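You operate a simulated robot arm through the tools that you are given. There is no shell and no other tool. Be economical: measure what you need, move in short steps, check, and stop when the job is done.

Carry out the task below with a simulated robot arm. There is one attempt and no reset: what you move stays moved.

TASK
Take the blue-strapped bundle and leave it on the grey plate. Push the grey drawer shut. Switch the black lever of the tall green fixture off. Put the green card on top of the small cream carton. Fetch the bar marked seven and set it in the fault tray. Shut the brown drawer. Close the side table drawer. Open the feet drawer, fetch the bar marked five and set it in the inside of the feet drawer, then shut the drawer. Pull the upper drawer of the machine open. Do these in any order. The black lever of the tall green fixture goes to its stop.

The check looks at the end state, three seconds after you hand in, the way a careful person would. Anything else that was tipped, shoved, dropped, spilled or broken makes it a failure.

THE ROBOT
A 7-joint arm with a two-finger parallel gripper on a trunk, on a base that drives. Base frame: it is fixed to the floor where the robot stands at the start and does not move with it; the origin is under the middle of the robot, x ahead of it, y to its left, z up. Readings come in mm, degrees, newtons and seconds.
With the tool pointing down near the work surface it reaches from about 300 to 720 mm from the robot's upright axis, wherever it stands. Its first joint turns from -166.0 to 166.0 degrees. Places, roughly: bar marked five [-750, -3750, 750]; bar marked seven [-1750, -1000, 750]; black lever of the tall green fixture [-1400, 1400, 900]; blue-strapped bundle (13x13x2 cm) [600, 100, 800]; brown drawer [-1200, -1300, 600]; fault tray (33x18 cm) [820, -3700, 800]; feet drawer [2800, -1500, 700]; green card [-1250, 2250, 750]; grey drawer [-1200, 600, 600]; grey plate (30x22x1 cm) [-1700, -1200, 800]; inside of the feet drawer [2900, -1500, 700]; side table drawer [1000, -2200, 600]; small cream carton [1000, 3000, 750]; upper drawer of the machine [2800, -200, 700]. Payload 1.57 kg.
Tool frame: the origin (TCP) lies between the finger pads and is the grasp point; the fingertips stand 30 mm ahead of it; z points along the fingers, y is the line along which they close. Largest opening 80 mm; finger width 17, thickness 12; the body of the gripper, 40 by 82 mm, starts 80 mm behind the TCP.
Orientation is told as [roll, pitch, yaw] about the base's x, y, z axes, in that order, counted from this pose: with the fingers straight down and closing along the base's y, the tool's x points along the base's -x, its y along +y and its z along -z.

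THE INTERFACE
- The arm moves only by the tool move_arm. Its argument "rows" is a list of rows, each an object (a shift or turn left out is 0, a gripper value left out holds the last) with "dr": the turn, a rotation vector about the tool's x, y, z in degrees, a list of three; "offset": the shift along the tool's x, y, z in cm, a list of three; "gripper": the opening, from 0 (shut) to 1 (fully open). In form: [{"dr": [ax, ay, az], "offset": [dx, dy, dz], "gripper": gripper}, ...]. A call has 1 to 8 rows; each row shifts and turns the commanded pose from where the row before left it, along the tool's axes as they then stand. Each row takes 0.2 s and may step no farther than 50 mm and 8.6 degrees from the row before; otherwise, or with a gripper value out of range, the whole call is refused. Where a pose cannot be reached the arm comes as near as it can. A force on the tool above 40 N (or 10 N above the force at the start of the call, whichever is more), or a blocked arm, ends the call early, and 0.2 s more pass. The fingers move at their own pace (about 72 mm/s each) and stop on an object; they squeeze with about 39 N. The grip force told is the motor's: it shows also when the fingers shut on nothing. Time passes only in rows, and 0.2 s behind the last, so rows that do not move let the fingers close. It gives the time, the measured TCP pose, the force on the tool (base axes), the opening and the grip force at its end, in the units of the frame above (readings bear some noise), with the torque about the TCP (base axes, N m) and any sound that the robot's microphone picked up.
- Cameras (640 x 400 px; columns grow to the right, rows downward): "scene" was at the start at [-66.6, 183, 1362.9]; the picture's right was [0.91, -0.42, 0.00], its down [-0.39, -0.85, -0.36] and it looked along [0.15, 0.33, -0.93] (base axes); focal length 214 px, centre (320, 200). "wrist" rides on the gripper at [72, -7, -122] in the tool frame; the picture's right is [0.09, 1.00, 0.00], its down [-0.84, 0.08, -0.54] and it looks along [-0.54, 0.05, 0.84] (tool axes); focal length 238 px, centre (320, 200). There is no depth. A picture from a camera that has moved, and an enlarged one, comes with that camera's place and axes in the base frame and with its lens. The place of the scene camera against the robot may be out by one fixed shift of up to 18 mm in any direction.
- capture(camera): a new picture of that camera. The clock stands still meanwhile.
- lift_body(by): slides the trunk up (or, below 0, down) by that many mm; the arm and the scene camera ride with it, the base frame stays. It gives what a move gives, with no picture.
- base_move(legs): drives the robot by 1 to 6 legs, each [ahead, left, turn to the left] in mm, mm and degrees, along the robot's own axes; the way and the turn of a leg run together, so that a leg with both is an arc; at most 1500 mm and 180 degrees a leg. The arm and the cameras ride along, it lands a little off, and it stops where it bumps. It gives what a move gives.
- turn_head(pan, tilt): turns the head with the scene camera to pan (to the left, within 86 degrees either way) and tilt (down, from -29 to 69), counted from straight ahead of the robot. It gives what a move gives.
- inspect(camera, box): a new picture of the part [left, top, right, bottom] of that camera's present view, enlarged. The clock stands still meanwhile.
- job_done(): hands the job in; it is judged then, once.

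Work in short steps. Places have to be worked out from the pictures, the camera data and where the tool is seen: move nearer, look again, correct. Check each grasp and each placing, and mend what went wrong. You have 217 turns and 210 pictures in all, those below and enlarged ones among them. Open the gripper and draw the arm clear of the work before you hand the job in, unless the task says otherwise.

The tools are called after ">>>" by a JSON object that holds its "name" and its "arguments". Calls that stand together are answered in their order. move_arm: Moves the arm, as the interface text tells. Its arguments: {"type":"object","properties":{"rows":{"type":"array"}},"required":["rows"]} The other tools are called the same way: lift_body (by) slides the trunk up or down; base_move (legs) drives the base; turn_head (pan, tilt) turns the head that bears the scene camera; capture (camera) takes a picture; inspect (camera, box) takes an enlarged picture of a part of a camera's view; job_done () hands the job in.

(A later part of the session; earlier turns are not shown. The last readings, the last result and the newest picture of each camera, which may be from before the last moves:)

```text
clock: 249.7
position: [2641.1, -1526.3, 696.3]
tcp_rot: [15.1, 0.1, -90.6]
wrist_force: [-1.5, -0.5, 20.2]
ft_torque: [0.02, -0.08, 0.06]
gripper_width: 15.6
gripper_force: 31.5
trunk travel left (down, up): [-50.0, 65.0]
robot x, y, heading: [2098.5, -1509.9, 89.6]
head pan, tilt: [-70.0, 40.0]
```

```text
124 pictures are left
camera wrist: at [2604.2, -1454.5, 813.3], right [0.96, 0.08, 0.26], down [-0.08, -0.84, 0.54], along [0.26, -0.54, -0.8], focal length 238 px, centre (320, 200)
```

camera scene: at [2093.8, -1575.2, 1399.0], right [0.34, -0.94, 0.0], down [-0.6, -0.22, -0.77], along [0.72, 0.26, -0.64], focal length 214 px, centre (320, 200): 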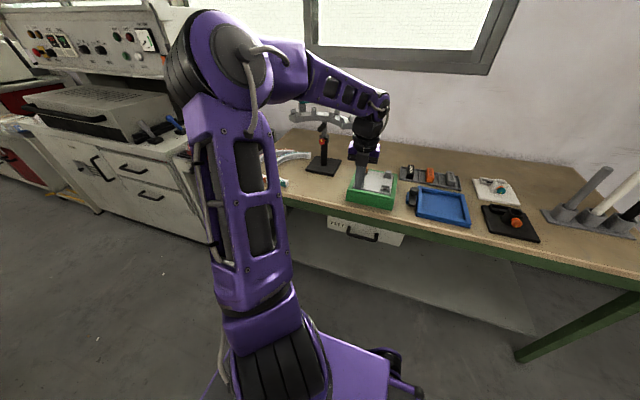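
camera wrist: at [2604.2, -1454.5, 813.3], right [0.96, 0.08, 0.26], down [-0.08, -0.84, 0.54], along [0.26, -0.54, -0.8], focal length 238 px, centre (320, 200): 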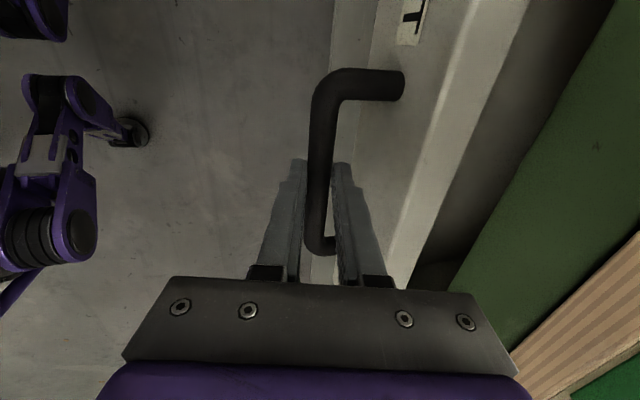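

The drawer follows. Pull another 150 mm.

>>> {"name": "base_move", "arguments": {"legs": [[0, 150, 0]]}}

>>> {"name": "capture", "arguments": {"camera": "wrist"}}

```text
clock: 251.8
position: [2490.3, -1526.7, 696.1]
tcp_rot: [15.0, -0.1, -90.8]
wrist_force: [-0.7, -4.0, 14.4]
ft_torque: [0.13, -0.03, 0.11]
gripper_width: 15.6
gripper_force: 31.1
trunk travel left (down, up): [-50.0, 65.0]
robot x, y, heading: [1937.4, -1505.4, 89.6]
head pan, tilt: [-70.0, 40.0]
```

```text
123 pictures are left
camera wrist: at [2452.7, -1454.4, 813.2], right [0.96, 0.08, 0.26], down [-0.08, -0.84, 0.54], along [0.26, -0.54, -0.8], focal length 238 px, centre (320, 200)
```

wrist: 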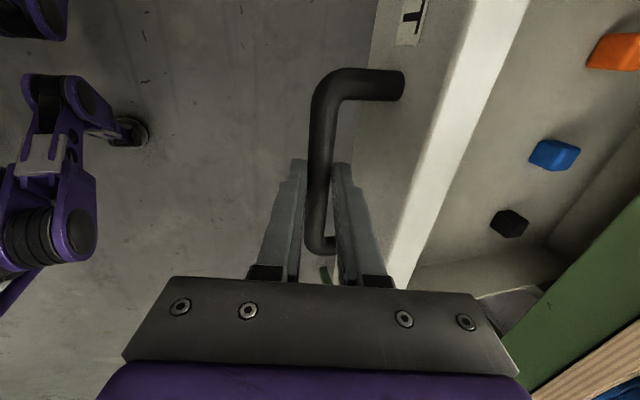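

Feet drawer is open ~210 mm. Release the handle and raise, then drive ahead toward the machine.

>>> {"name": "move_arm", "arguments": {"rows": [{"gripper": 0.4}, {}, {"offset": [0, 0.9, -3.3]}, {"offset": [0, 0.9, -3.3]}, {"offset": [0, 1.1, -4.3]}, {"offset": [0, 1.1, -4.3]}, {"offset": [0, 1.1, -4.3]}]}}

>>> {"name": "capture", "arguments": {"camera": "wrist"}}

>>> {"name": "base_move", "arguments": {"legs": [[0, 100, 0], [1180, 0, 0]]}}

>>> {"name": "capture", "arguments": {"camera": "scene"}}

```text
clock: 253.4
position: [2487.1, -1526.1, 899.3]
tcp_rot: [15.0, 0.0, -90.8]
wrist_force: [-0.5, 0.9, -0.5]
ft_torque: [-0.01, 0.01, 0.05]
gripper_width: 32.3
gripper_force: 0.1
trunk travel left (down, up): [-50.0, 65.0]
robot x, y, heading: [1942.5, -1505.9, 89.7]
head pan, tilt: [-70.0, 40.0]
```

```text
122 pictures are left
camera wrist: at [2451.1, -1454.0, 1015.3], right [0.96, 0.08, 0.26], down [-0.08, -0.84, 0.54], along [0.26, -0.54, -0.8], focal length 238 px, centre (320, 200)
```

wrist: 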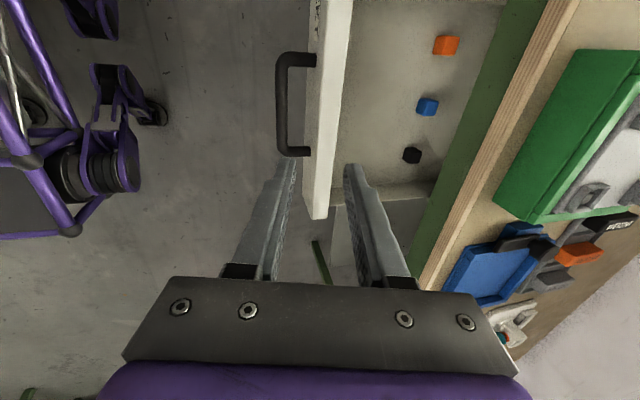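

```text
clock: 260.5
position: [2405.5, -363.7, 899.2]
tcp_rot: [15.1, -0.1, -91.8]
wrist_force: [-0.3, 0.5, 0.4]
ft_torque: [-0.01, 0.0, 0.0]
gripper_width: 32.0
gripper_force: 0.1
trunk travel left (down, up): [-50.0, 65.0]
robot x, y, heading: [1856.4, -335.1, 88.6]
head pan, tilt: [-70.0, 40.0]
```

```text
121 pictures are left
camera scene: at [1798.4, -401.8, 1399.0], right [0.32, -0.95, 0.0], down [-0.61, -0.21, -0.77], along [0.73, 0.25, -0.64], focal length 214 px, centre (320, 200)
```

scene: 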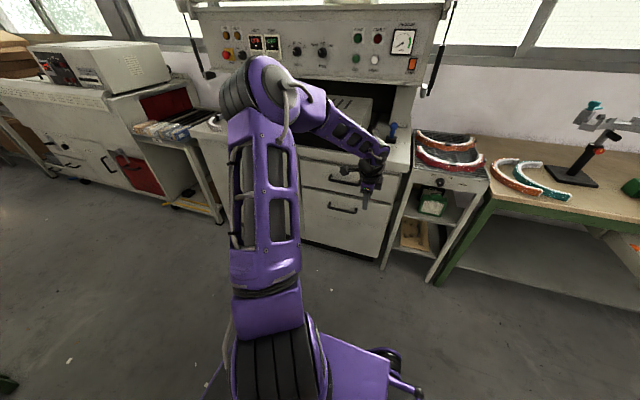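

Machine drawers with two handles seen, y≈-250. Raise the arm and approach 150 mm, then look with the wrist camera.

>>> {"name": "move_arm", "arguments": {"rows": [{"offset": [0, 1.2, -4.5]}, {"offset": [0, 1.2, -4.5]}]}}

>>> {"name": "base_move", "arguments": {"legs": [[90, -180, 1]]}}

>>> {"name": "capture", "arguments": {"camera": "wrist"}}

>>> {"name": "turn_head", "arguments": {"pan": -80, "tilt": 50}}

>>> {"name": "capture", "arguments": {"camera": "scene"}}

```text
clock: 261.1
position: [2403.3, -365.3, 991.9]
tcp_rot: [15.0, 0.0, -91.7]
wrist_force: [0.2, 0.8, 0.5]
ft_torque: [-0.01, 0.02, -0.02]
gripper_width: 31.9
gripper_force: 0.2
trunk travel left (down, up): [-50.0, 65.0]
robot x, y, heading: [1859.3, -338.1, 88.7]
head pan, tilt: [-70.0, 40.0]
```

```text
clock: 263.5
position: [2581.9, -266.1, 992.8]
tcp_rot: [15.2, 0.1, -90.6]
wrist_force: [-0.1, -0.1, 0.7]
ft_torque: [-0.03, 0.02, 0.0]
gripper_width: 32.0
gripper_force: 0.1
trunk travel left (down, up): [-50.0, 65.0]
robot x, y, heading: [2038.2, -244.8, 89.6]
head pan, tilt: [-70.0, 40.0]
```

```text
120 pictures are left
camera wrist: at [2545.0, -194.2, 1108.7], right [0.96, 0.08, 0.26], down [-0.07, -0.84, 0.54], along [0.26, -0.54, -0.8], focal length 238 px, centre (320, 200)
```

wrist: 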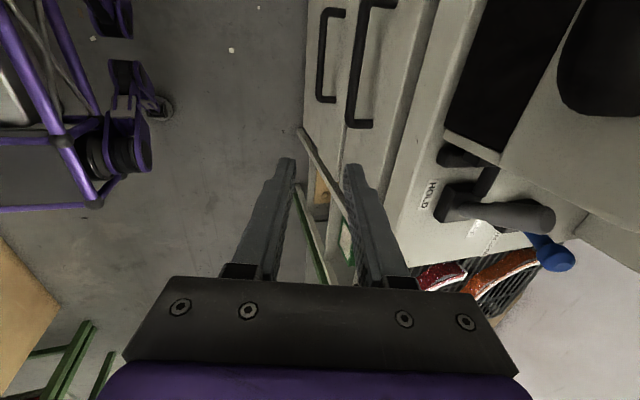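

```text
clock: 264.2
position: [2580.8, -266.9, 991.8]
tcp_rot: [15.1, 0.0, -90.6]
wrist_force: [0.0, -0.3, 0.7]
ft_torque: [-0.01, 0.03, 0.01]
gripper_width: 32.1
gripper_force: 0.1
trunk travel left (down, up): [-50.0, 65.0]
robot x, y, heading: [2041.7, -245.3, 89.6]
head pan, tilt: [-80.0, 50.0]
```

```text
119 pictures are left
camera scene: at [1973.9, -329.1, 1384.9], right [0.17, -0.99, 0.0], down [-0.75, -0.13, -0.64], along [0.63, 0.11, -0.77], focal length 214 px, centre (320, 200)
```

scene: 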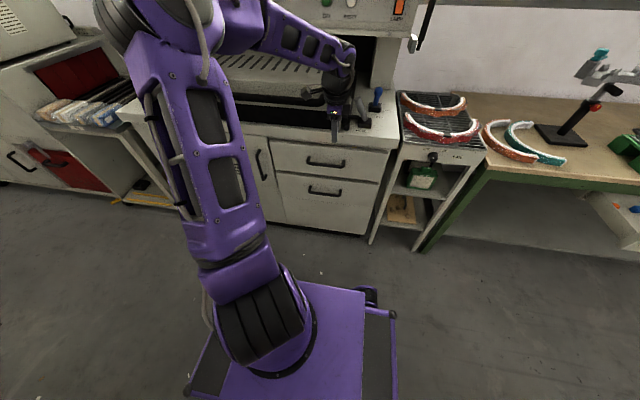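

Upper handle spans y≈-295…-145, near x≈2690, z≈765. Lower to z≈850 closer for a second look.

>>> {"name": "move_arm", "arguments": {"rows": [{"offset": [1.15, 0.3, 3.6]}, {"offset": [1.15, 0.3, 3.6]}, {"offset": [1.15, 0.3, 3.6]}, {"offset": [1.15, 0.3, 3.6]}]}}

>>> {"name": "capture", "arguments": {"camera": "wrist"}}

```text
clock: 265.2
position: [2631.4, -223.1, 856.1]
tcp_rot: [15.1, 0.0, -90.6]
wrist_force: [-0.2, 0.1, 0.1]
ft_torque: [0.02, 0.0, -0.01]
gripper_width: 32.0
gripper_force: 0.1
trunk travel left (down, up): [-50.0, 65.0]
robot x, y, heading: [2037.0, -244.3, 89.7]
head pan, tilt: [-80.0, 50.0]
```

```text
118 pictures are left
camera wrist: at [2594.8, -150.7, 972.3], right [0.96, 0.08, 0.26], down [-0.08, -0.84, 0.54], along [0.26, -0.54, -0.8], focal length 238 px, centre (320, 200)
```

wrist: 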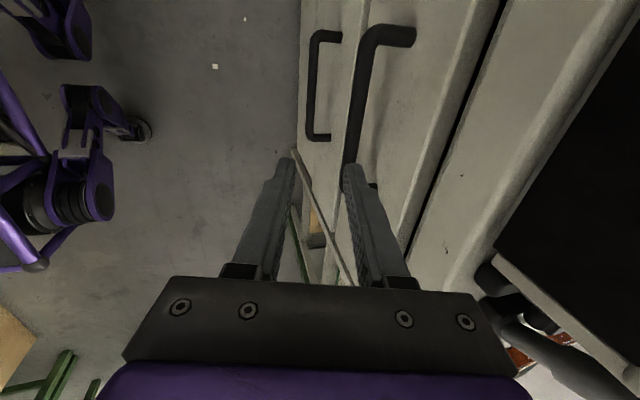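

Estimate: bar x≈2703, z≈735, y centre -220. Move to just above for another check.

>>> {"name": "move_arm", "arguments": {"rows": [{"offset": [0, 2.6, 2.05]}, {"offset": [0, 2.6, 2.05]}]}}

>>> {"name": "capture", "arguments": {"camera": "wrist"}}

```text
clock: 265.8
position: [2691.9, -222.1, 830.6]
tcp_rot: [15.0, 0.0, -90.6]
wrist_force: [0.8, 0.0, 0.5]
ft_torque: [0.0, 0.03, -0.01]
gripper_width: 31.9
gripper_force: 0.0
trunk travel left (down, up): [-50.0, 65.0]
robot x, y, heading: [2036.7, -241.6, 89.6]
head pan, tilt: [-80.0, 50.0]
```

```text
117 pictures are left
camera wrist: at [2655.3, -148.9, 947.4], right [0.96, 0.08, 0.26], down [-0.07, -0.84, 0.54], along [0.26, -0.54, -0.8], focal length 238 px, centre (320, 200)
```

wrist: 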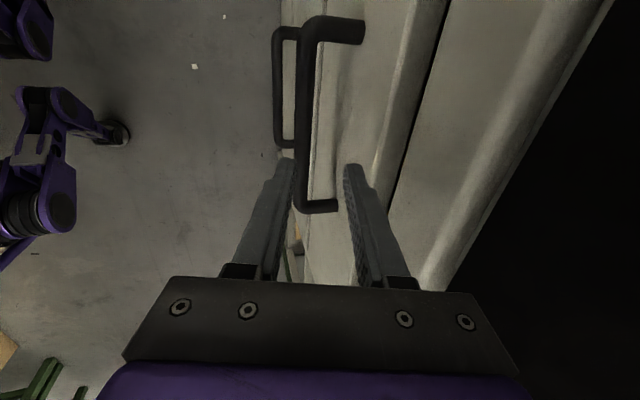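

Now bar x≈2701, z≈732. Descend 86 mm with 3 mm outward and open slightly to 36 mm.

>>> {"name": "move_arm", "arguments": {"rows": [{"offset": [0, -0.65, 2.8], "gripper": 0.45}, {"offset": [0, -0.65, 2.8]}, {"offset": [0, -0.65, 2.8]}]}}

>>> {"name": "capture", "arguments": {"camera": "wrist"}}

```text
clock: 266.6
position: [2694.8, -221.0, 743.0]
tcp_rot: [15.1, 0.0, -90.6]
wrist_force: [-0.6, 0.2, 0.3]
ft_torque: [0.0, 0.03, 0.0]
gripper_width: 35.9
gripper_force: 0.0
trunk travel left (down, up): [-50.0, 65.0]
robot x, y, heading: [2038.5, -244.2, 90.1]
head pan, tilt: [-80.0, 50.0]
```

```text
116 pictures are left
camera wrist: at [2657.7, -149.1, 859.1], right [0.96, 0.08, 0.26], down [-0.07, -0.84, 0.54], along [0.26, -0.54, -0.8], focal length 238 px, centre (320, 200)
```

wrist: 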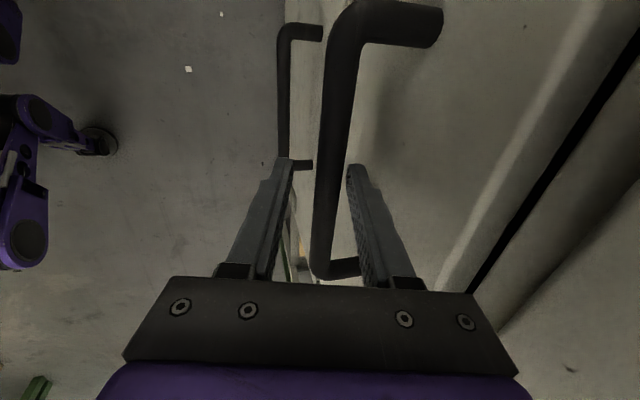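

Upper handle lies between the fingers. Grip it and pull by strafing left.

>>> {"name": "move_arm", "arguments": {"rows": [{"gripper": 0}, {}, {}]}}

>>> {"name": "base_move", "arguments": {"legs": [[0, 100, 0]]}}

>>> {"name": "base_move", "arguments": {"legs": [[0, 120, 0]]}}

>>> {"name": "capture", "arguments": {"camera": "wrist"}}

```text
clock: 267.4
position: [2695.8, -221.4, 744.7]
tcp_rot: [15.2, 0.0, -90.6]
wrist_force: [5.5, -0.4, 6.6]
ft_torque: [0.36, -0.13, 0.18]
gripper_width: 15.9
gripper_force: 31.0
trunk travel left (down, up): [-50.0, 65.0]
robot x, y, heading: [2038.2, -242.9, 89.7]
head pan, tilt: [-80.0, 50.0]
```

```text
clock: 269.0
position: [2593.9, -221.7, 744.4]
tcp_rot: [15.1, 0.1, -90.7]
wrist_force: [-1.6, 11.2, 14.5]
ft_torque: [0.12, 0.02, 0.27]
gripper_width: 15.7
gripper_force: 31.6
trunk travel left (down, up): [-50.0, 65.0]
robot x, y, heading: [1937.9, -244.2, 89.7]
head pan, tilt: [-80.0, 50.0]
```

```text
clock: 270.9
position: [2474.1, -221.3, 743.2]
tcp_rot: [15.1, 0.0, -90.7]
wrist_force: [-1.7, -6.4, 10.3]
ft_torque: [0.19, 0.03, 0.24]
gripper_width: 15.9
gripper_force: 31.6
trunk travel left (down, up): [-50.0, 65.0]
robot x, y, heading: [1815.1, -245.8, 89.7]
head pan, tilt: [-80.0, 50.0]
```

```text
115 pictures are left
camera wrist: at [2436.7, -149.3, 860.4], right [0.96, 0.08, 0.26], down [-0.08, -0.84, 0.54], along [0.26, -0.54, -0.8], focal length 238 px, centre (320, 200)
```

wrist: 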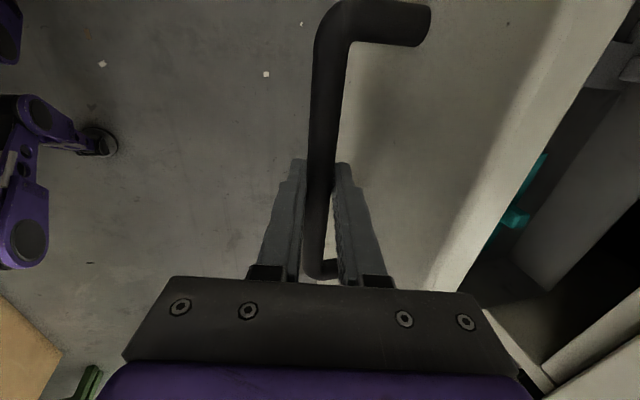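

Open 220 mm; pull a bit more to see whether it reaches a stop.

>>> {"name": "base_move", "arguments": {"legs": [[0, 60, 0]]}}

>>> {"name": "capture", "arguments": {"camera": "wrist"}}

```text
clock: 271.8
position: [2462.9, -221.1, 744.3]
tcp_rot: [15.0, 0.0, -90.6]
wrist_force: [-1.6, -1.2, 5.1]
ft_torque: [0.2, 0.04, 0.25]
gripper_width: 15.8
gripper_force: 31.3
trunk travel left (down, up): [-50.0, 65.0]
robot x, y, heading: [1807.4, -244.6, 89.5]
head pan, tilt: [-80.0, 50.0]
stopped in leg 1: the robot was blocked; the commanded pose is now the measured one
```

```text
114 pictures are left
camera wrist: at [2426.5, -149.1, 860.3], right [0.96, 0.08, 0.26], down [-0.07, -0.84, 0.54], along [0.26, -0.54, -0.8], focal length 238 px, centre (320, 200)
```

wrist: 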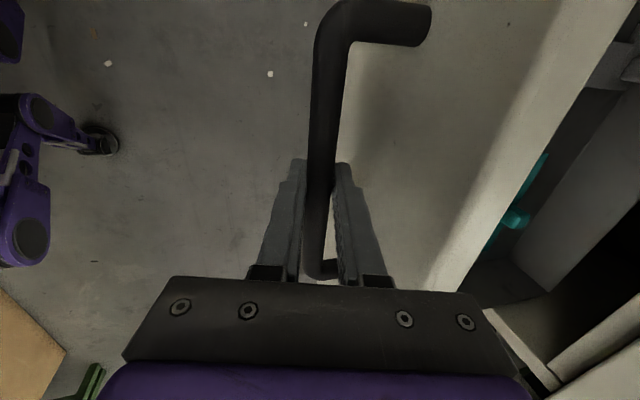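

Drawer is at its stop, fully open. Release, rise clear, un-tilt and retract.

>>> {"name": "move_arm", "arguments": {"rows": [{"gripper": 0.45}, {}, {"offset": [0, 0.9, -3.3]}, {"offset": [0, 0.9, -3.3]}, {"offset": [0, 1.1, -4.3]}, {"offset": [0, 1.1, -4.3]}, {"offset": [0, 1.1, -4.3]}, {"dr": [7.5, 0, 0], "offset": [0, -2, -2]}]}}

>>> {"name": "move_arm", "arguments": {"rows": [{"dr": [7.5, 0, 0], "offset": [0, -3, -2]}, {"offset": [0, -4.5, -1]}, {"offset": [0, -4.5, -1]}, {"offset": [0, -4, 0]}]}}

>>> {"name": "capture", "arguments": {"camera": "scene"}}

```text
clock: 273.6
position: [2438.3, -219.4, 960.4]
tcp_rot: [7.3, -0.2, -90.6]
wrist_force: [-0.3, 0.8, 0.4]
ft_torque: [0.03, -0.02, 0.0]
gripper_width: 36.1
gripper_force: 0.1
trunk travel left (down, up): [-50.0, 65.0]
robot x, y, heading: [1811.0, -241.4, 89.8]
head pan, tilt: [-80.0, 50.0]
```

```text
clock: 274.6
position: [2275.8, -218.5, 992.0]
tcp_rot: [-0.2, 0.0, -90.7]
wrist_force: [-0.5, 0.2, 0.3]
ft_torque: [-0.02, 0.01, -0.03]
gripper_width: 35.9
gripper_force: 0.1
trunk travel left (down, up): [-50.0, 65.0]
robot x, y, heading: [1806.7, -246.1, 89.7]
head pan, tilt: [-80.0, 50.0]
```

```text
113 pictures are left
camera scene: at [1743.6, -327.0, 1384.8], right [0.17, -0.99, 0.0], down [-0.76, -0.13, -0.64], along [0.63, 0.11, -0.77], focal length 214 px, centre (320, 200)
```

scene: 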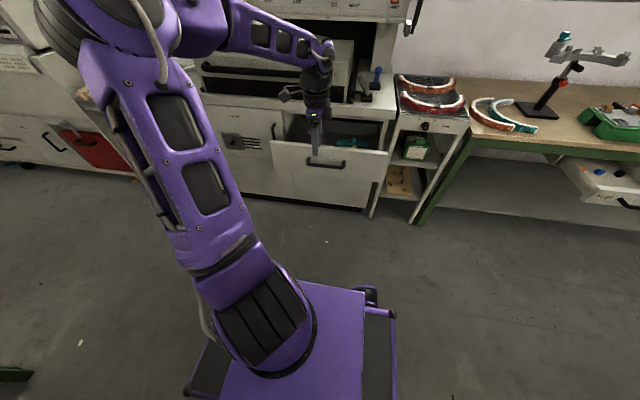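

Machine drawer open. Drive back to the far bench for bar five: reverse 2540, turn right to heading 0, reverse along to x≈-700.

>>> {"name": "base_move", "arguments": {"legs": [[-1300, 0, 0], [-1240, 0, 0], [0, 0, -90], [-1300, 0, 0], [-1150, 0, 0]]}}

>>> {"name": "turn_head", "arguments": {"pan": -75, "tilt": 40}}

>>> {"name": "capture", "arguments": {"camera": "scene"}}

>>> {"name": "capture", "arguments": {"camera": "wrist"}}

```text
clock: 279.8
position: [2258.3, -1349.0, 993.6]
tcp_rot: [0.1, -0.1, -92.8]
wrist_force: [-0.3, -0.7, 0.8]
ft_torque: [0.01, 0.01, -0.01]
gripper_width: 35.8
gripper_force: 0.0
trunk travel left (down, up): [-50.0, 65.0]
robot x, y, heading: [1793.1, -1356.8, 87.9]
head pan, tilt: [-80.0, 50.0]
stopped in leg 1: the robot was blocked; the commanded pose is now the measured one
```

```text
clock: 280.5
position: [2258.5, -1347.3, 994.1]
tcp_rot: [0.1, -0.1, -92.8]
wrist_force: [0.8, -0.6, 0.7]
ft_torque: [-0.01, 0.0, -0.02]
gripper_width: 36.2
gripper_force: 0.2
trunk travel left (down, up): [-50.0, 65.0]
robot x, y, heading: [1790.4, -1353.7, 87.9]
head pan, tilt: [-75.0, 40.0]
```

```text
112 pictures are left
camera scene: at [1730.2, -1428.6, 1399.0], right [0.22, -0.97, 0.0], down [-0.63, -0.14, -0.77], along [0.75, 0.17, -0.64], focal length 214 px, centre (320, 200)
```

scene: 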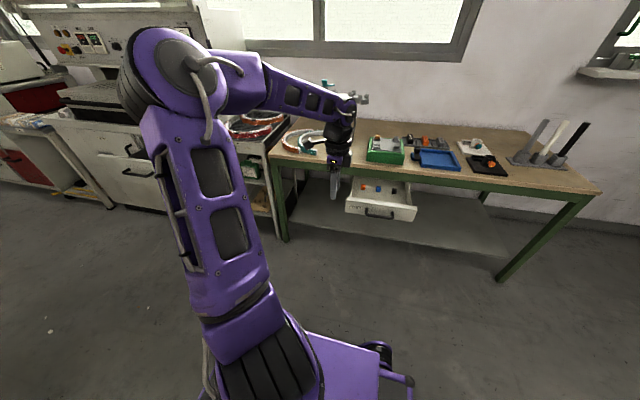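

```text
111 pictures are left
camera wrist: at [2255.9, -1275.8, 1116.5], right [1.0, 0.04, 0.0], down [0.04, -0.84, 0.54], along [0.02, -0.54, -0.84], focal length 238 px, centre (320, 200)
```

wrist: 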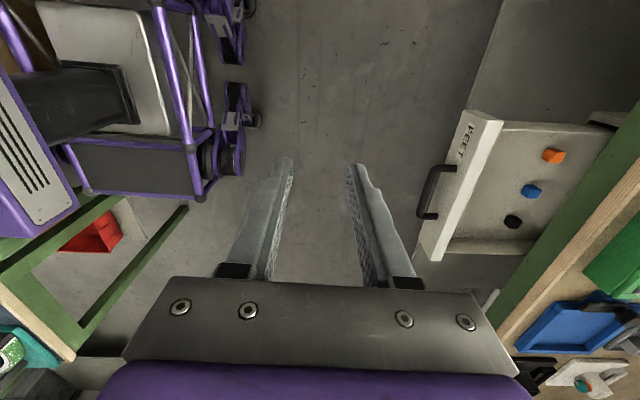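

Blocked by the bench on the left side. Shift right 170 and continue back.

>>> {"name": "base_move", "arguments": {"legs": [[0, 0, 2], [0, -190, 0], [-1420, 0, 0], [0, 0, -90], [-1400, 0, 0], [-1290, 0, 0]]}}

>>> {"name": "turn_head", "arguments": {"pan": -75, "tilt": 40}}

>>> {"name": "capture", "arguments": {"camera": "scene"}}

>>> {"name": "capture", "arguments": {"camera": "wrist"}}

```text
clock: 281.2
position: [2258.6, -1346.7, 994.6]
tcp_rot: [-0.1, -0.1, -92.6]
wrist_force: [0.1, -0.5, 0.4]
ft_torque: [0.0, 0.02, 0.02]
gripper_width: 36.0
gripper_force: 0.1
trunk travel left (down, up): [-50.0, 65.0]
robot x, y, heading: [1791.6, -1356.3, 88.0]
head pan, tilt: [-75.0, 40.0]
stopped in leg 1: the robot was blocked; the commanded pose is now the measured one
```

```text
clock: 281.9
position: [2258.4, -1346.6, 994.9]
tcp_rot: [0.0, -0.1, -92.5]
wrist_force: [0.1, 0.3, 0.3]
ft_torque: [-0.03, -0.01, -0.01]
gripper_width: 36.0
gripper_force: 0.0
trunk travel left (down, up): [-50.0, 65.0]
robot x, y, heading: [1791.1, -1356.9, 88.1]
head pan, tilt: [-75.0, 40.0]
```

```text
110 pictures are left
camera scene: at [1730.1, -1428.1, 1399.0], right [0.23, -0.97, 0.0], down [-0.63, -0.15, -0.77], along [0.75, 0.17, -0.64], focal length 214 px, centre (320, 200)
```

scene: 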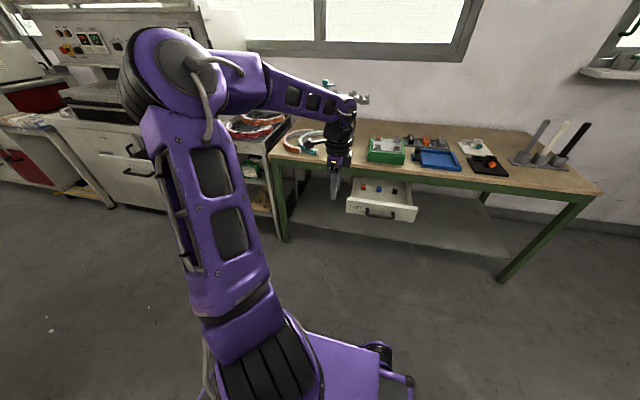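

```text
109 pictures are left
camera wrist: at [2255.3, -1274.3, 1116.5], right [1.0, 0.05, 0.0], down [0.04, -0.84, 0.54], along [0.02, -0.54, -0.84], focal length 238 px, centre (320, 200)
```

wrist: 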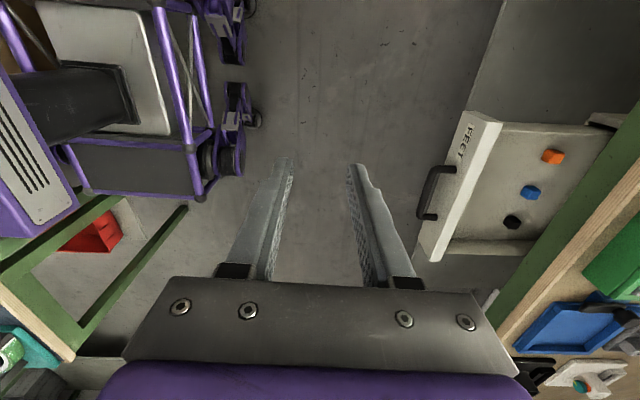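

>>> {"name": "base_move", "arguments": {"legs": [[20, -220, 0], [0, 0, 2], [-1400, 0, 0], [0, 0, -90], [-1400, 0, 0], [-1310, 0, 0]]}}

>>> {"name": "turn_head", "arguments": {"pan": -75, "tilt": 40}}

>>> {"name": "capture", "arguments": {"camera": "scene"}}

>>> {"name": "capture", "arguments": {"camera": "wrist"}}

```text
clock: 308.0
position: [-625.3, -3307.6, 995.5]
tcp_rot: [-0.1, -0.1, -177.7]
wrist_force: [-0.1, 0.0, 0.3]
ft_torque: [-0.01, 0.01, -0.01]
gripper_width: 36.1
gripper_force: 0.0
trunk travel left (down, up): [-50.0, 65.0]
robot x, y, heading: [-670.5, -2843.9, 3.1]
head pan, tilt: [-75.0, 40.0]
```

```text
clock: 308.6
position: [-625.7, -3307.3, 994.6]
tcp_rot: [-0.1, -0.1, -177.6]
wrist_force: [0.0, 0.2, 0.0]
ft_torque: [-0.01, 0.02, 0.0]
gripper_width: 35.6
gripper_force: 0.1
trunk travel left (down, up): [-50.0, 65.0]
robot x, y, heading: [-673.6, -2841.8, 2.8]
head pan, tilt: [-75.0, 40.0]
```

```text
108 pictures are left
camera scene: at [-744.6, -2795.3, 1399.0], right [-0.95, -0.31, 0.0], down [-0.2, 0.61, -0.77], along [0.24, -0.73, -0.64], focal length 214 px, centre (320, 200)
```

scene: 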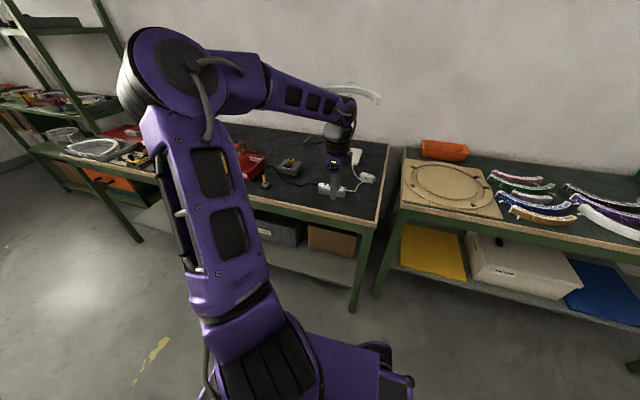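

```text
107 pictures are left
camera wrist: at [-553.8, -3298.4, 1116.5], right [0.13, -0.99, 0.0], down [-0.83, -0.11, 0.54], along [-0.54, -0.07, -0.84], focal length 238 px, centre (320, 200)
```

wrist: 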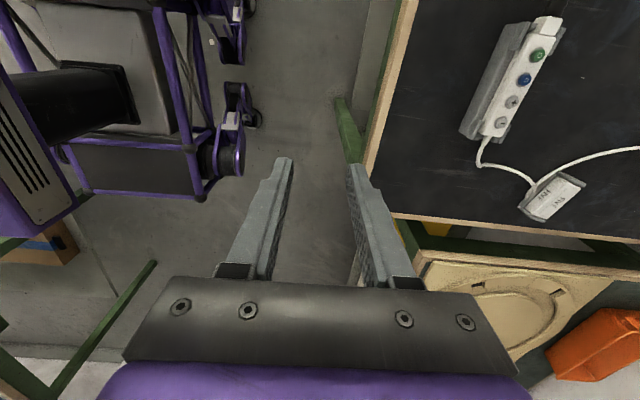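

There's a small labelled bar at the end of the bench. Inspect it.

>>> {"name": "inspect", "arguments": {"camera": "wrist", "box": [440, 120, 640, 245]}}

```text
3.20 times, centred on (540, 182) of wrist
camera zoom: at [-553.8, -3298.4, 1116.5], right [0.13, -0.99, 0.0], down [-0.83, -0.11, 0.54], along [-0.54, -0.07, -0.84], focal length 763 px, centre (-384, 256)
```

zoom: 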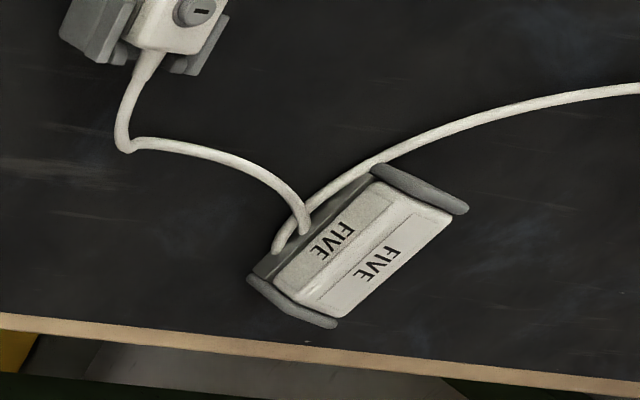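

Bar FIVE at ≈(-704,-3680), axis az≈-22°. Strafe right 225, align heading.

>>> {"name": "base_move", "arguments": {"legs": [[0, 0, -2.8], [-20, -225, 0]]}}

>>> {"name": "move_arm", "arguments": {"rows": [{"dr": [0, 0, 8], "gripper": 0.75}, {"dr": [0, 0, 8]}, {"dr": [0, 0, 5]}]}}

>>> {"name": "capture", "arguments": {"camera": "wrist"}}

```text
clock: 311.8
position: [-666.9, -3535.6, 994.8]
tcp_rot: [0.0, 0.0, 179.7]
wrist_force: [1.2, -0.8, 0.8]
ft_torque: [0.01, -0.02, 0.04]
gripper_width: 36.0
gripper_force: 0.1
trunk travel left (down, up): [-50.0, 65.0]
robot x, y, heading: [-692.8, -3069.8, 0.1]
head pan, tilt: [-75.0, 40.0]
```

```text
clock: 312.6
position: [-666.8, -3535.1, 992.6]
tcp_rot: [0.0, -0.1, 158.5]
wrist_force: [-0.1, 0.6, -0.2]
ft_torque: [0.03, 0.02, -0.02]
gripper_width: 60.0
gripper_force: 0.0
trunk travel left (down, up): [-50.0, 65.0]
robot x, y, heading: [-690.6, -3065.3, 0.3]
head pan, tilt: [-75.0, 40.0]
```

```text
105 pictures are left
camera wrist: at [-597.3, -3555.3, 1116.5], right [-0.28, -0.96, 0.0], down [-0.81, 0.23, 0.54], along [-0.52, 0.15, -0.84], focal length 238 px, centre (320, 200)
```

wrist: 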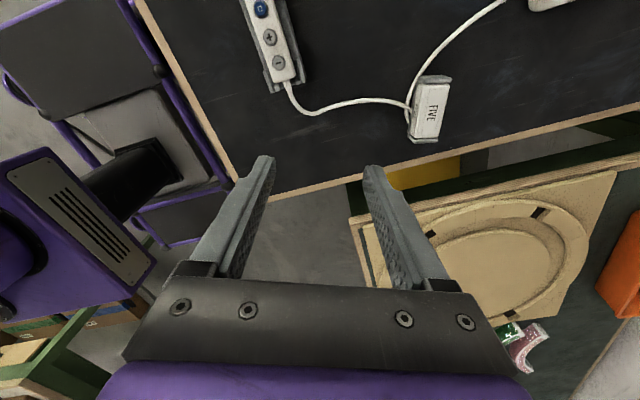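

Bar now measured at ≈(-697,-3664). Move over it and down to z≈890.

>>> {"name": "move_arm", "arguments": {"rows": [{"dr": [0, 0, -5]}, {"offset": [0.26, 4.4, 0]}, {"offset": [0.26, 4.4, 0]}, {"offset": [0.26, 4.4, 0]}, {"offset": [0, 0, 3.4]}, {"offset": [0, 0, 3.4]}, {"offset": [0, 0, 3.4]}]}}

>>> {"name": "capture", "arguments": {"camera": "wrist"}}

```text
clock: 314.4
position: [-699.3, -3650.0, 930.7]
tcp_rot: [3.7, 0.9, 163.2]
wrist_force: [0.1, -0.4, 0.2]
ft_torque: [-0.01, 0.0, -0.01]
gripper_width: 60.1
gripper_force: 0.1
trunk travel left (down, up): [-50.0, 65.0]
robot x, y, heading: [-693.1, -3063.2, 0.5]
head pan, tilt: [-75.0, 40.0]
stopped in row 7: the arm was blocked; the commanded pose is now the measured one
```

```text
104 pictures are left
camera wrist: at [-628.1, -3657.1, 1052.5], right [-0.2, -0.98, 0.07], down [-0.82, 0.21, 0.53], along [-0.53, 0.05, -0.84], focal length 238 px, centre (320, 200)
```

wrist: 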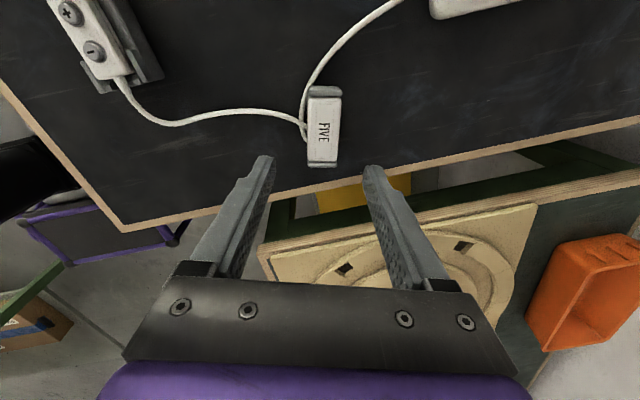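

The arm was blocked — probably by the white lamp. Look before moving.

>>> {"name": "turn_head", "arguments": {"pan": -75, "tilt": 30}}

>>> {"name": "inspect", "arguments": {"camera": "scene", "box": [240, 60, 480, 210]}}

```text
clock: 315.1
position: [-699.6, -3649.9, 930.6]
tcp_rot: [3.5, 1.0, 162.9]
wrist_force: [0.8, -1.6, 0.8]
ft_torque: [-0.01, 0.01, -0.01]
gripper_width: 59.9
gripper_force: 0.0
trunk travel left (down, up): [-50.0, 65.0]
robot x, y, heading: [-694.2, -3064.1, 0.4]
head pan, tilt: [-75.0, 30.0]
```

```text
2.67 times, centred on (360, 135) of scene
camera zoom: at [-755.3, -2994.1, 1412.8], right [-0.96, -0.26, 0.01], down [-0.14, 0.46, -0.88], along [0.23, -0.85, -0.48], focal length 572 px, centre (213, 373)
```

zoom: 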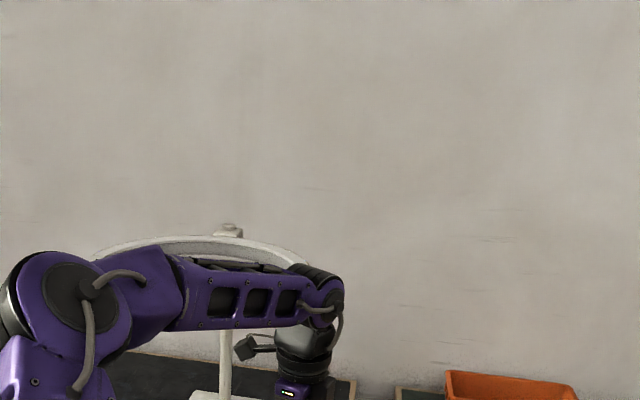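

The wrist touched the arched lamp (x≈-370…-675, z≈1170). Retreat straight back (+y), and check the lamp.

>>> {"name": "move_arm", "arguments": {"rows": [{"offset": [-1.2, -4.1, 0]}, {"offset": [-1.2, -4.1, 0]}, {"offset": [-1.2, -4.1, 0]}, {"dr": [3.6, -0.9, 0]}]}}

>>> {"name": "base_move", "arguments": {"legs": [[0, 60, 0], [-250, 0, 0]]}}

>>> {"name": "turn_head", "arguments": {"pan": -70, "tilt": 30}}

>>> {"name": "capture", "arguments": {"camera": "scene"}}

>>> {"name": "capture", "arguments": {"camera": "wrist"}}

```text
clock: 316.1
position: [-702.3, -3539.8, 906.8]
tcp_rot: [-1.6, -0.4, 163.1]
wrist_force: [-0.6, -0.3, -0.4]
ft_torque: [-0.03, 0.03, 0.01]
gripper_width: 59.8
gripper_force: 0.1
trunk travel left (down, up): [-50.0, 65.0]
robot x, y, heading: [-691.9, -3067.0, 0.1]
head pan, tilt: [-75.0, 30.0]
```

```text
clock: 318.8
position: [-951.5, -3480.0, 907.4]
tcp_rot: [-1.6, -0.4, 162.8]
wrist_force: [0.3, -0.2, 0.2]
ft_torque: [-0.03, 0.04, 0.02]
gripper_width: 60.1
gripper_force: 0.1
trunk travel left (down, up): [-50.0, 65.0]
robot x, y, heading: [-942.4, -3005.8, -0.2]
head pan, tilt: [-75.0, 30.0]
```

```text
clock: 319.5
position: [-953.3, -3482.2, 907.2]
tcp_rot: [-1.5, -0.3, 162.8]
wrist_force: [0.7, 0.1, 0.3]
ft_torque: [0.0, -0.02, 0.02]
gripper_width: 59.9
gripper_force: 0.0
trunk travel left (down, up): [-50.0, 65.0]
robot x, y, heading: [-938.2, -3008.1, -0.0]
head pan, tilt: [-70.0, 30.0]
```

```text
102 pictures are left
camera scene: at [-1000.0, -2959.9, 1414.4], right [-0.94, -0.34, 0.0], down [-0.17, 0.47, -0.87], along [0.29, -0.81, -0.5], focal length 214 px, centre (320, 200)
```

scene: 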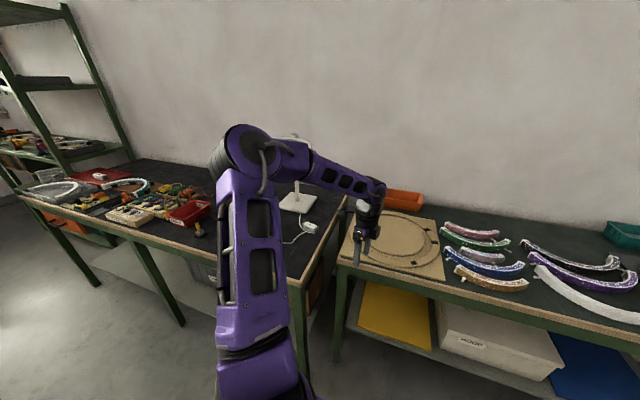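

```text
101 pictures are left
camera wrist: at [-882.3, -3500.5, 1028.9], right [-0.21, -0.98, -0.03], down [-0.82, 0.16, 0.55], along [-0.53, 0.14, -0.84], focal length 238 px, centre (320, 200)
```

wrist: 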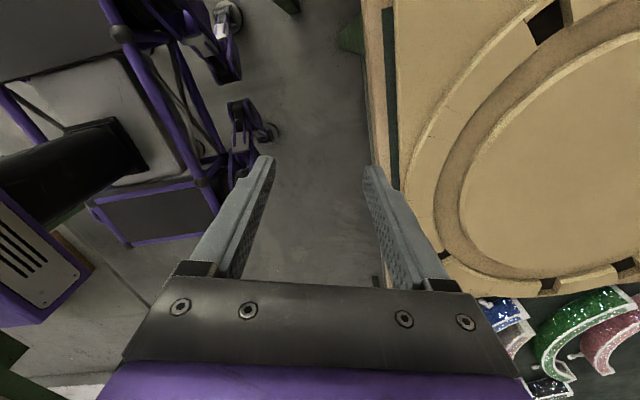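

The arch's end overhangs the bar at z≈1150+. I'll come in low with the tool tilted outward 18°. Reposition base and tilt.

>>> {"name": "base_move", "arguments": {"legs": [[100, -60, 0]]}}

>>> {"name": "move_arm", "arguments": {"rows": [{"dr": [-7, 0.3, 0], "offset": [4, 0, 0]}, {"dr": [-7, 0, 0], "offset": [4, 0, 0]}, {"dr": [-5.5, 0, 0], "offset": [4, 0, 1]}]}}

>>> {"name": "capture", "arguments": {"camera": "wrist"}}

>>> {"name": "inspect", "arguments": {"camera": "scene", "box": [200, 80, 440, 230]}}

```text
clock: 320.7
position: [-853.1, -3543.6, 907.1]
tcp_rot: [-1.6, -0.4, 162.7]
wrist_force: [-0.1, -1.1, 0.0]
ft_torque: [-0.01, 0.02, -0.03]
gripper_width: 60.2
gripper_force: 0.1
trunk travel left (down, up): [-50.0, 65.0]
robot x, y, heading: [-840.4, -3070.2, -0.1]
head pan, tilt: [-70.0, 30.0]
```

```text
clock: 321.5
position: [-738.1, -3581.4, 897.5]
tcp_rot: [18.0, -0.1, 162.8]
wrist_force: [-0.4, 0.6, 0.2]
ft_torque: [0.01, -0.01, 0.03]
gripper_width: 60.0
gripper_force: 0.1
trunk travel left (down, up): [-50.0, 65.0]
robot x, y, heading: [-840.0, -3068.6, -0.3]
head pan, tilt: [-70.0, 30.0]
```

```text
100 pictures are left
camera wrist: at [-655.7, -3560.1, 1011.1], right [-0.19, -0.93, 0.31], down [-0.77, 0.34, 0.54], along [-0.61, -0.13, -0.78], focal length 238 px, centre (320, 200)
```

wrist: 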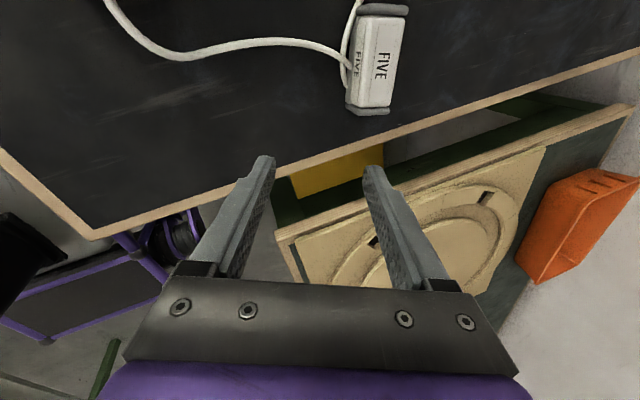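

```text
2.67 times, centred on (320, 155) of scene
camera zoom: at [-899.0, -3020.7, 1414.4], right [-0.94, -0.34, 0.0], down [-0.17, 0.47, -0.87], along [0.29, -0.81, -0.5], focal length 572 px, centre (320, 320)
```

zoom: 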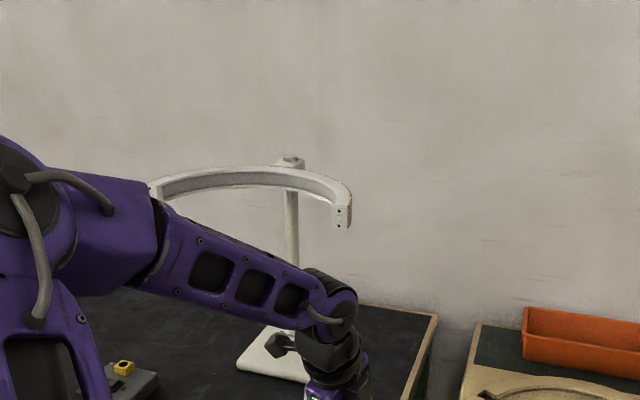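

Lamp stands where it was (end at ≈(-687,-3704,1155)). Slide in low over the bar.

>>> {"name": "move_arm", "arguments": {"rows": [{"offset": [3.2, 2.57, 1.73]}, {"offset": [3.2, 2.57, 1.73]}, {"dr": [0, 0, -6]}]}}

>>> {"name": "capture", "arguments": {"camera": "wrist"}}

>>> {"name": "inspect", "arguments": {"camera": "scene", "box": [200, 80, 440, 230]}}

```text
clock: 322.3
position: [-694.5, -3654.2, 879.4]
tcp_rot: [17.8, -2.1, 168.4]
wrist_force: [-0.4, 0.7, -0.8]
ft_torque: [-0.02, -0.04, -0.03]
gripper_width: 59.8
gripper_force: 0.0
trunk travel left (down, up): [-50.0, 65.0]
robot x, y, heading: [-838.8, -3066.6, -0.1]
head pan, tilt: [-70.0, 30.0]
```

```text
98 pictures are left
camera wrist: at [-611.2, -3627.1, 991.1], right [-0.09, -0.95, 0.3], down [-0.78, 0.25, 0.57], along [-0.62, -0.18, -0.77], focal length 238 px, centre (320, 200)
```

wrist: 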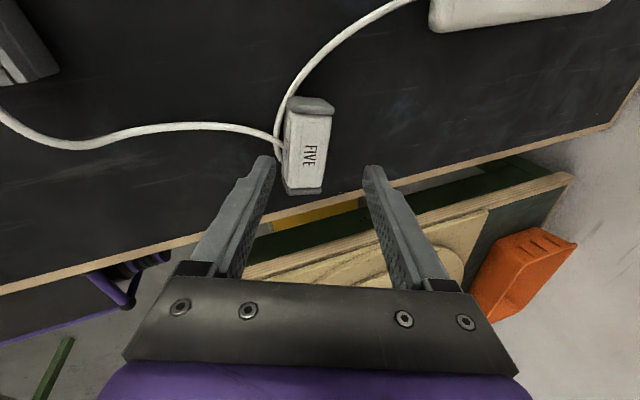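

```text
2.67 times, centred on (320, 155) of scene
camera zoom: at [-898.6, -3020.7, 1414.4], right [-0.94, -0.34, 0.0], down [-0.17, 0.47, -0.87], along [0.29, -0.81, -0.5], focal length 572 px, centre (320, 320)
```

zoom: 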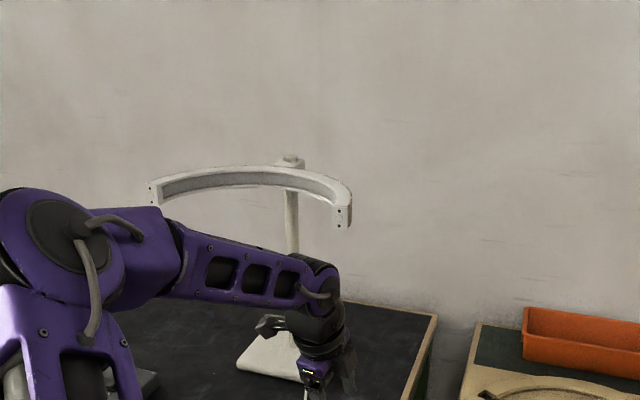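

Clearance to the lamp is fine and the bar will be centred after descending. Lower 36 mm and close.

>>> {"name": "move_arm", "arguments": {"rows": [{"offset": [0, -0.6, 1.8], "gripper": 0.65}, {"offset": [0, -0.5, 1.6]}]}}

>>> {"name": "capture", "arguments": {"camera": "wrist"}}

```text
clock: 322.9
position: [-697.6, -3654.8, 843.2]
tcp_rot: [17.8, -1.8, 168.4]
wrist_force: [0.3, -0.4, -0.4]
ft_torque: [0.0, 0.02, 0.03]
gripper_width: 52.2
gripper_force: 0.1
trunk travel left (down, up): [-50.0, 65.0]
robot x, y, heading: [-839.7, -3068.0, -0.3]
head pan, tilt: [-70.0, 30.0]
```

```text
96 pictures are left
camera wrist: at [-614.5, -3627.9, 955.9], right [-0.09, -0.95, 0.3], down [-0.78, 0.26, 0.57], along [-0.62, -0.18, -0.77], focal length 238 px, centre (320, 200)
```

wrist: 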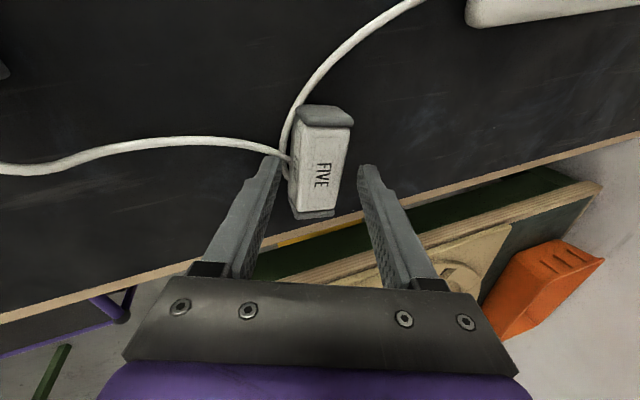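

>>> {"name": "move_arm", "arguments": {"rows": [{"offset": [0, 0, 0.2], "gripper": 0}, {}, {}, {}]}}

>>> {"name": "capture", "arguments": {"camera": "wrist"}}

```text
clock: 323.9
position: [-697.5, -3655.1, 843.3]
tcp_rot: [17.9, -1.9, 168.4]
wrist_force: [1.3, 2.4, 12.8]
ft_torque: [0.09, -0.27, -0.02]
gripper_width: 33.0
gripper_force: 38.4
trunk travel left (down, up): [-50.0, 65.0]
robot x, y, heading: [-843.3, -3066.9, -0.1]
head pan, tilt: [-70.0, 30.0]
```

```text
95 pictures are left
camera wrist: at [-613.8, -3628.5, 955.3], right [-0.09, -0.95, 0.3], down [-0.78, 0.26, 0.57], along [-0.62, -0.19, -0.77], focal length 238 px, centre (320, 200)
```

wrist: 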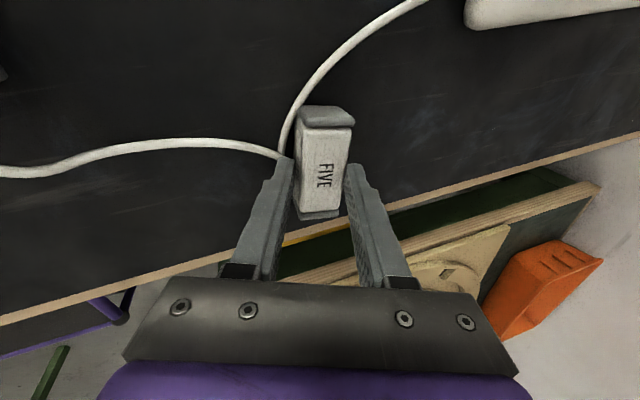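

Gripped at 33 mm (bar not fully aligned to the fingers). Lift 3 cm and check.

>>> {"name": "move_arm", "arguments": {"rows": [{"offset": [0, 0.3, -0.95]}, {"offset": [0, 0.6, -1.9]}, {}]}}

>>> {"name": "capture", "arguments": {"camera": "wrist"}}

```text
clock: 324.7
position: [-697.1, -3656.4, 873.8]
tcp_rot: [17.7, -2.0, 168.4]
wrist_force: [0.5, -0.6, -0.3]
ft_torque: [0.0, 0.01, 0.0]
gripper_width: 29.8
gripper_force: 39.0
trunk travel left (down, up): [-50.0, 65.0]
robot x, y, heading: [-841.1, -3071.8, -0.0]
head pan, tilt: [-70.0, 30.0]
```

```text
94 pictures are left
camera wrist: at [-613.5, -3628.6, 984.6], right [-0.09, -0.95, 0.3], down [-0.78, 0.25, 0.57], along [-0.62, -0.18, -0.77], focal length 238 px, centre (320, 200)
```

wrist: 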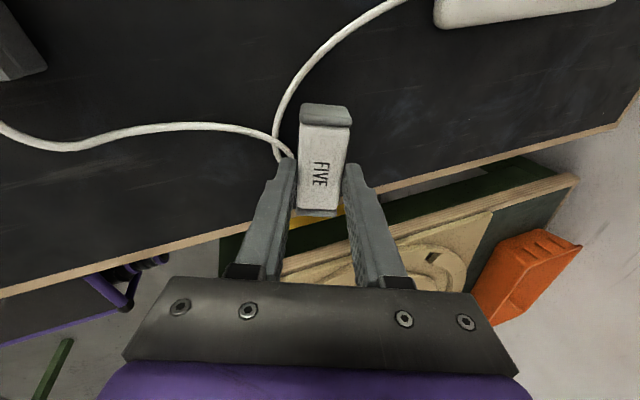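

Bar FIVE held firmly. Back the base away, un-tilt, raise, and drive to the feet drawer.

>>> {"name": "base_move", "arguments": {"legs": [[0, 250, 0]]}}

>>> {"name": "move_arm", "arguments": {"rows": [{"dr": [6, 0.7, 0], "offset": [0, 0, -4]}, {"dr": [6, 0.7, 0], "offset": [0, 0, -4]}, {"dr": [5.7, 0.6, 0], "offset": [0, -2, -4]}, {"offset": [0, -4, 0]}]}}

>>> {"name": "base_move", "arguments": {"legs": [[1400, 0, 0], [1440, 0, 0], [0, 0, 90]]}}

>>> {"name": "base_move", "arguments": {"legs": [[1290, 0, 0]]}}

>>> {"name": "turn_head", "arguments": {"pan": -75, "tilt": 45}}

>>> {"name": "capture", "arguments": {"camera": "scene"}}

>>> {"name": "capture", "arguments": {"camera": "wrist"}}

```text
clock: 327.7
position: [-695.8, -3410.3, 872.7]
tcp_rot: [17.8, -2.0, 168.5]
wrist_force: [-0.2, -0.4, -0.7]
ft_torque: [0.0, 0.0, 0.0]
gripper_width: 29.6
gripper_force: 39.1
trunk travel left (down, up): [-50.0, 65.0]
robot x, y, heading: [-837.8, -2825.0, -0.2]
head pan, tilt: [-70.0, 30.0]
```

```text
clock: 328.7
position: [-677.3, -3328.1, 986.6]
tcp_rot: [0.0, 0.0, 168.7]
wrist_force: [-0.3, 0.6, -0.2]
ft_torque: [0.04, 0.0, 0.03]
gripper_width: 29.7
gripper_force: 39.4
trunk travel left (down, up): [-50.0, 65.0]
robot x, y, heading: [-839.8, -2820.2, -0.0]
head pan, tilt: [-70.0, 30.0]
```

```text
clock: 346.3
position: [2502.6, -2709.1, 985.4]
tcp_rot: [0.2, 0.0, -103.8]
wrist_force: [-0.9, -0.6, -0.3]
ft_torque: [0.0, -0.01, 0.01]
gripper_width: 29.6
gripper_force: 38.6
trunk travel left (down, up): [-50.0, 65.0]
robot x, y, heading: [1992.0, -2850.5, 87.5]
head pan, tilt: [-70.0, 30.0]
```

```text
clock: 352.9
position: [2552.6, -1395.5, 985.4]
tcp_rot: [0.0, 0.0, -103.1]
wrist_force: [0.2, -0.5, -0.5]
ft_torque: [0.03, 0.01, 0.01]
gripper_width: 29.6
gripper_force: 39.1
trunk travel left (down, up): [-50.0, 65.0]
robot x, y, heading: [2041.7, -1540.6, 88.0]
head pan, tilt: [-70.0, 30.0]
```

```text
clock: 353.6
position: [2553.5, -1396.1, 985.7]
tcp_rot: [0.1, 0.0, -103.1]
wrist_force: [0.4, -0.1, -0.5]
ft_torque: [0.0, 0.0, -0.01]
gripper_width: 29.4
gripper_force: 38.4
trunk travel left (down, up): [-50.0, 65.0]
robot x, y, heading: [2040.6, -1543.7, 88.1]
head pan, tilt: [-75.0, 45.0]
```

```text
93 pictures are left
camera scene: at [1978.4, -1615.0, 1391.8], right [0.23, -0.97, 0.0], down [-0.69, -0.16, -0.71], along [0.69, 0.16, -0.71], focal length 214 px, centre (320, 200)
```

scene: 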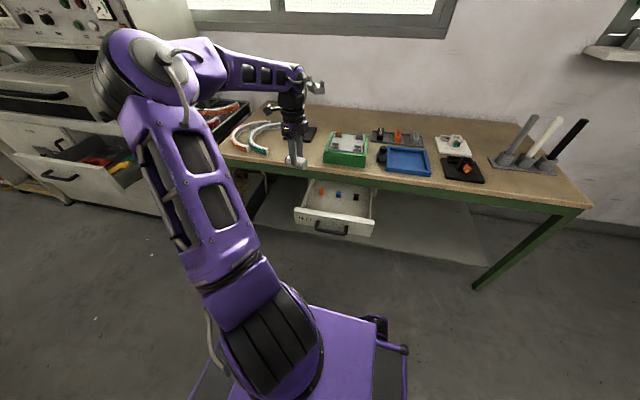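

```text
92 pictures are left
camera wrist: at [2563.1, -1323.6, 1108.0], right [0.99, -0.14, 0.0], down [-0.12, -0.83, 0.54], along [-0.07, -0.54, -0.84], focal length 238 px, centre (320, 200)
```

wrist: 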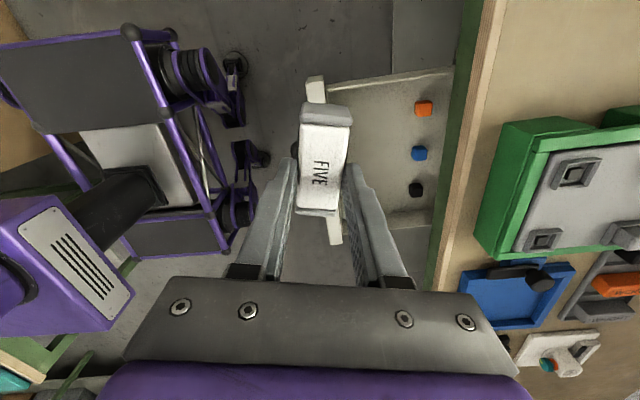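

Drawer's free area is between panel (x≈2560) and the row of feet (x≈2744). Go over (2640,-1530), bar along y.

>>> {"name": "move_arm", "arguments": {"rows": [{"dr": [0, 0, -5]}, {"dr": [0, 0, -5]}, {"offset": [-3.23, 2.34, 0]}, {"offset": [-3.23, 2.34, 0]}, {"offset": [-3.23, 2.34, 0]}, {"offset": [-3.23, 2.34, 0]}, {"offset": [0, 0, 4.8]}, {"offset": [0, 0, 4.8]}]}}

>>> {"name": "capture", "arguments": {"camera": "wrist"}}

```text
clock: 355.4
position: [2638.7, -1530.5, 890.6]
tcp_rot: [0.1, 0.0, -93.1]
wrist_force: [-0.5, 0.0, 0.5]
ft_torque: [-0.02, -0.03, 0.01]
gripper_width: 29.6
gripper_force: 38.9
trunk travel left (down, up): [-50.0, 65.0]
robot x, y, heading: [2041.8, -1542.4, 88.0]
head pan, tilt: [-75.0, 45.0]
```

```text
91 pictures are left
camera wrist: at [2635.6, -1458.2, 1013.0], right [1.0, 0.04, 0.0], down [0.03, -0.84, 0.54], along [0.02, -0.54, -0.84], focal length 238 px, centre (320, 200)
```

wrist: 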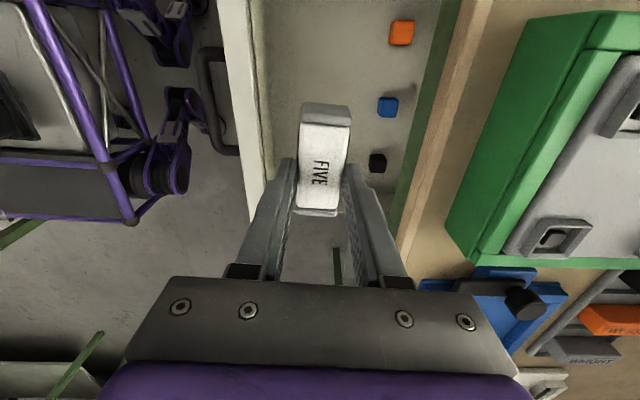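

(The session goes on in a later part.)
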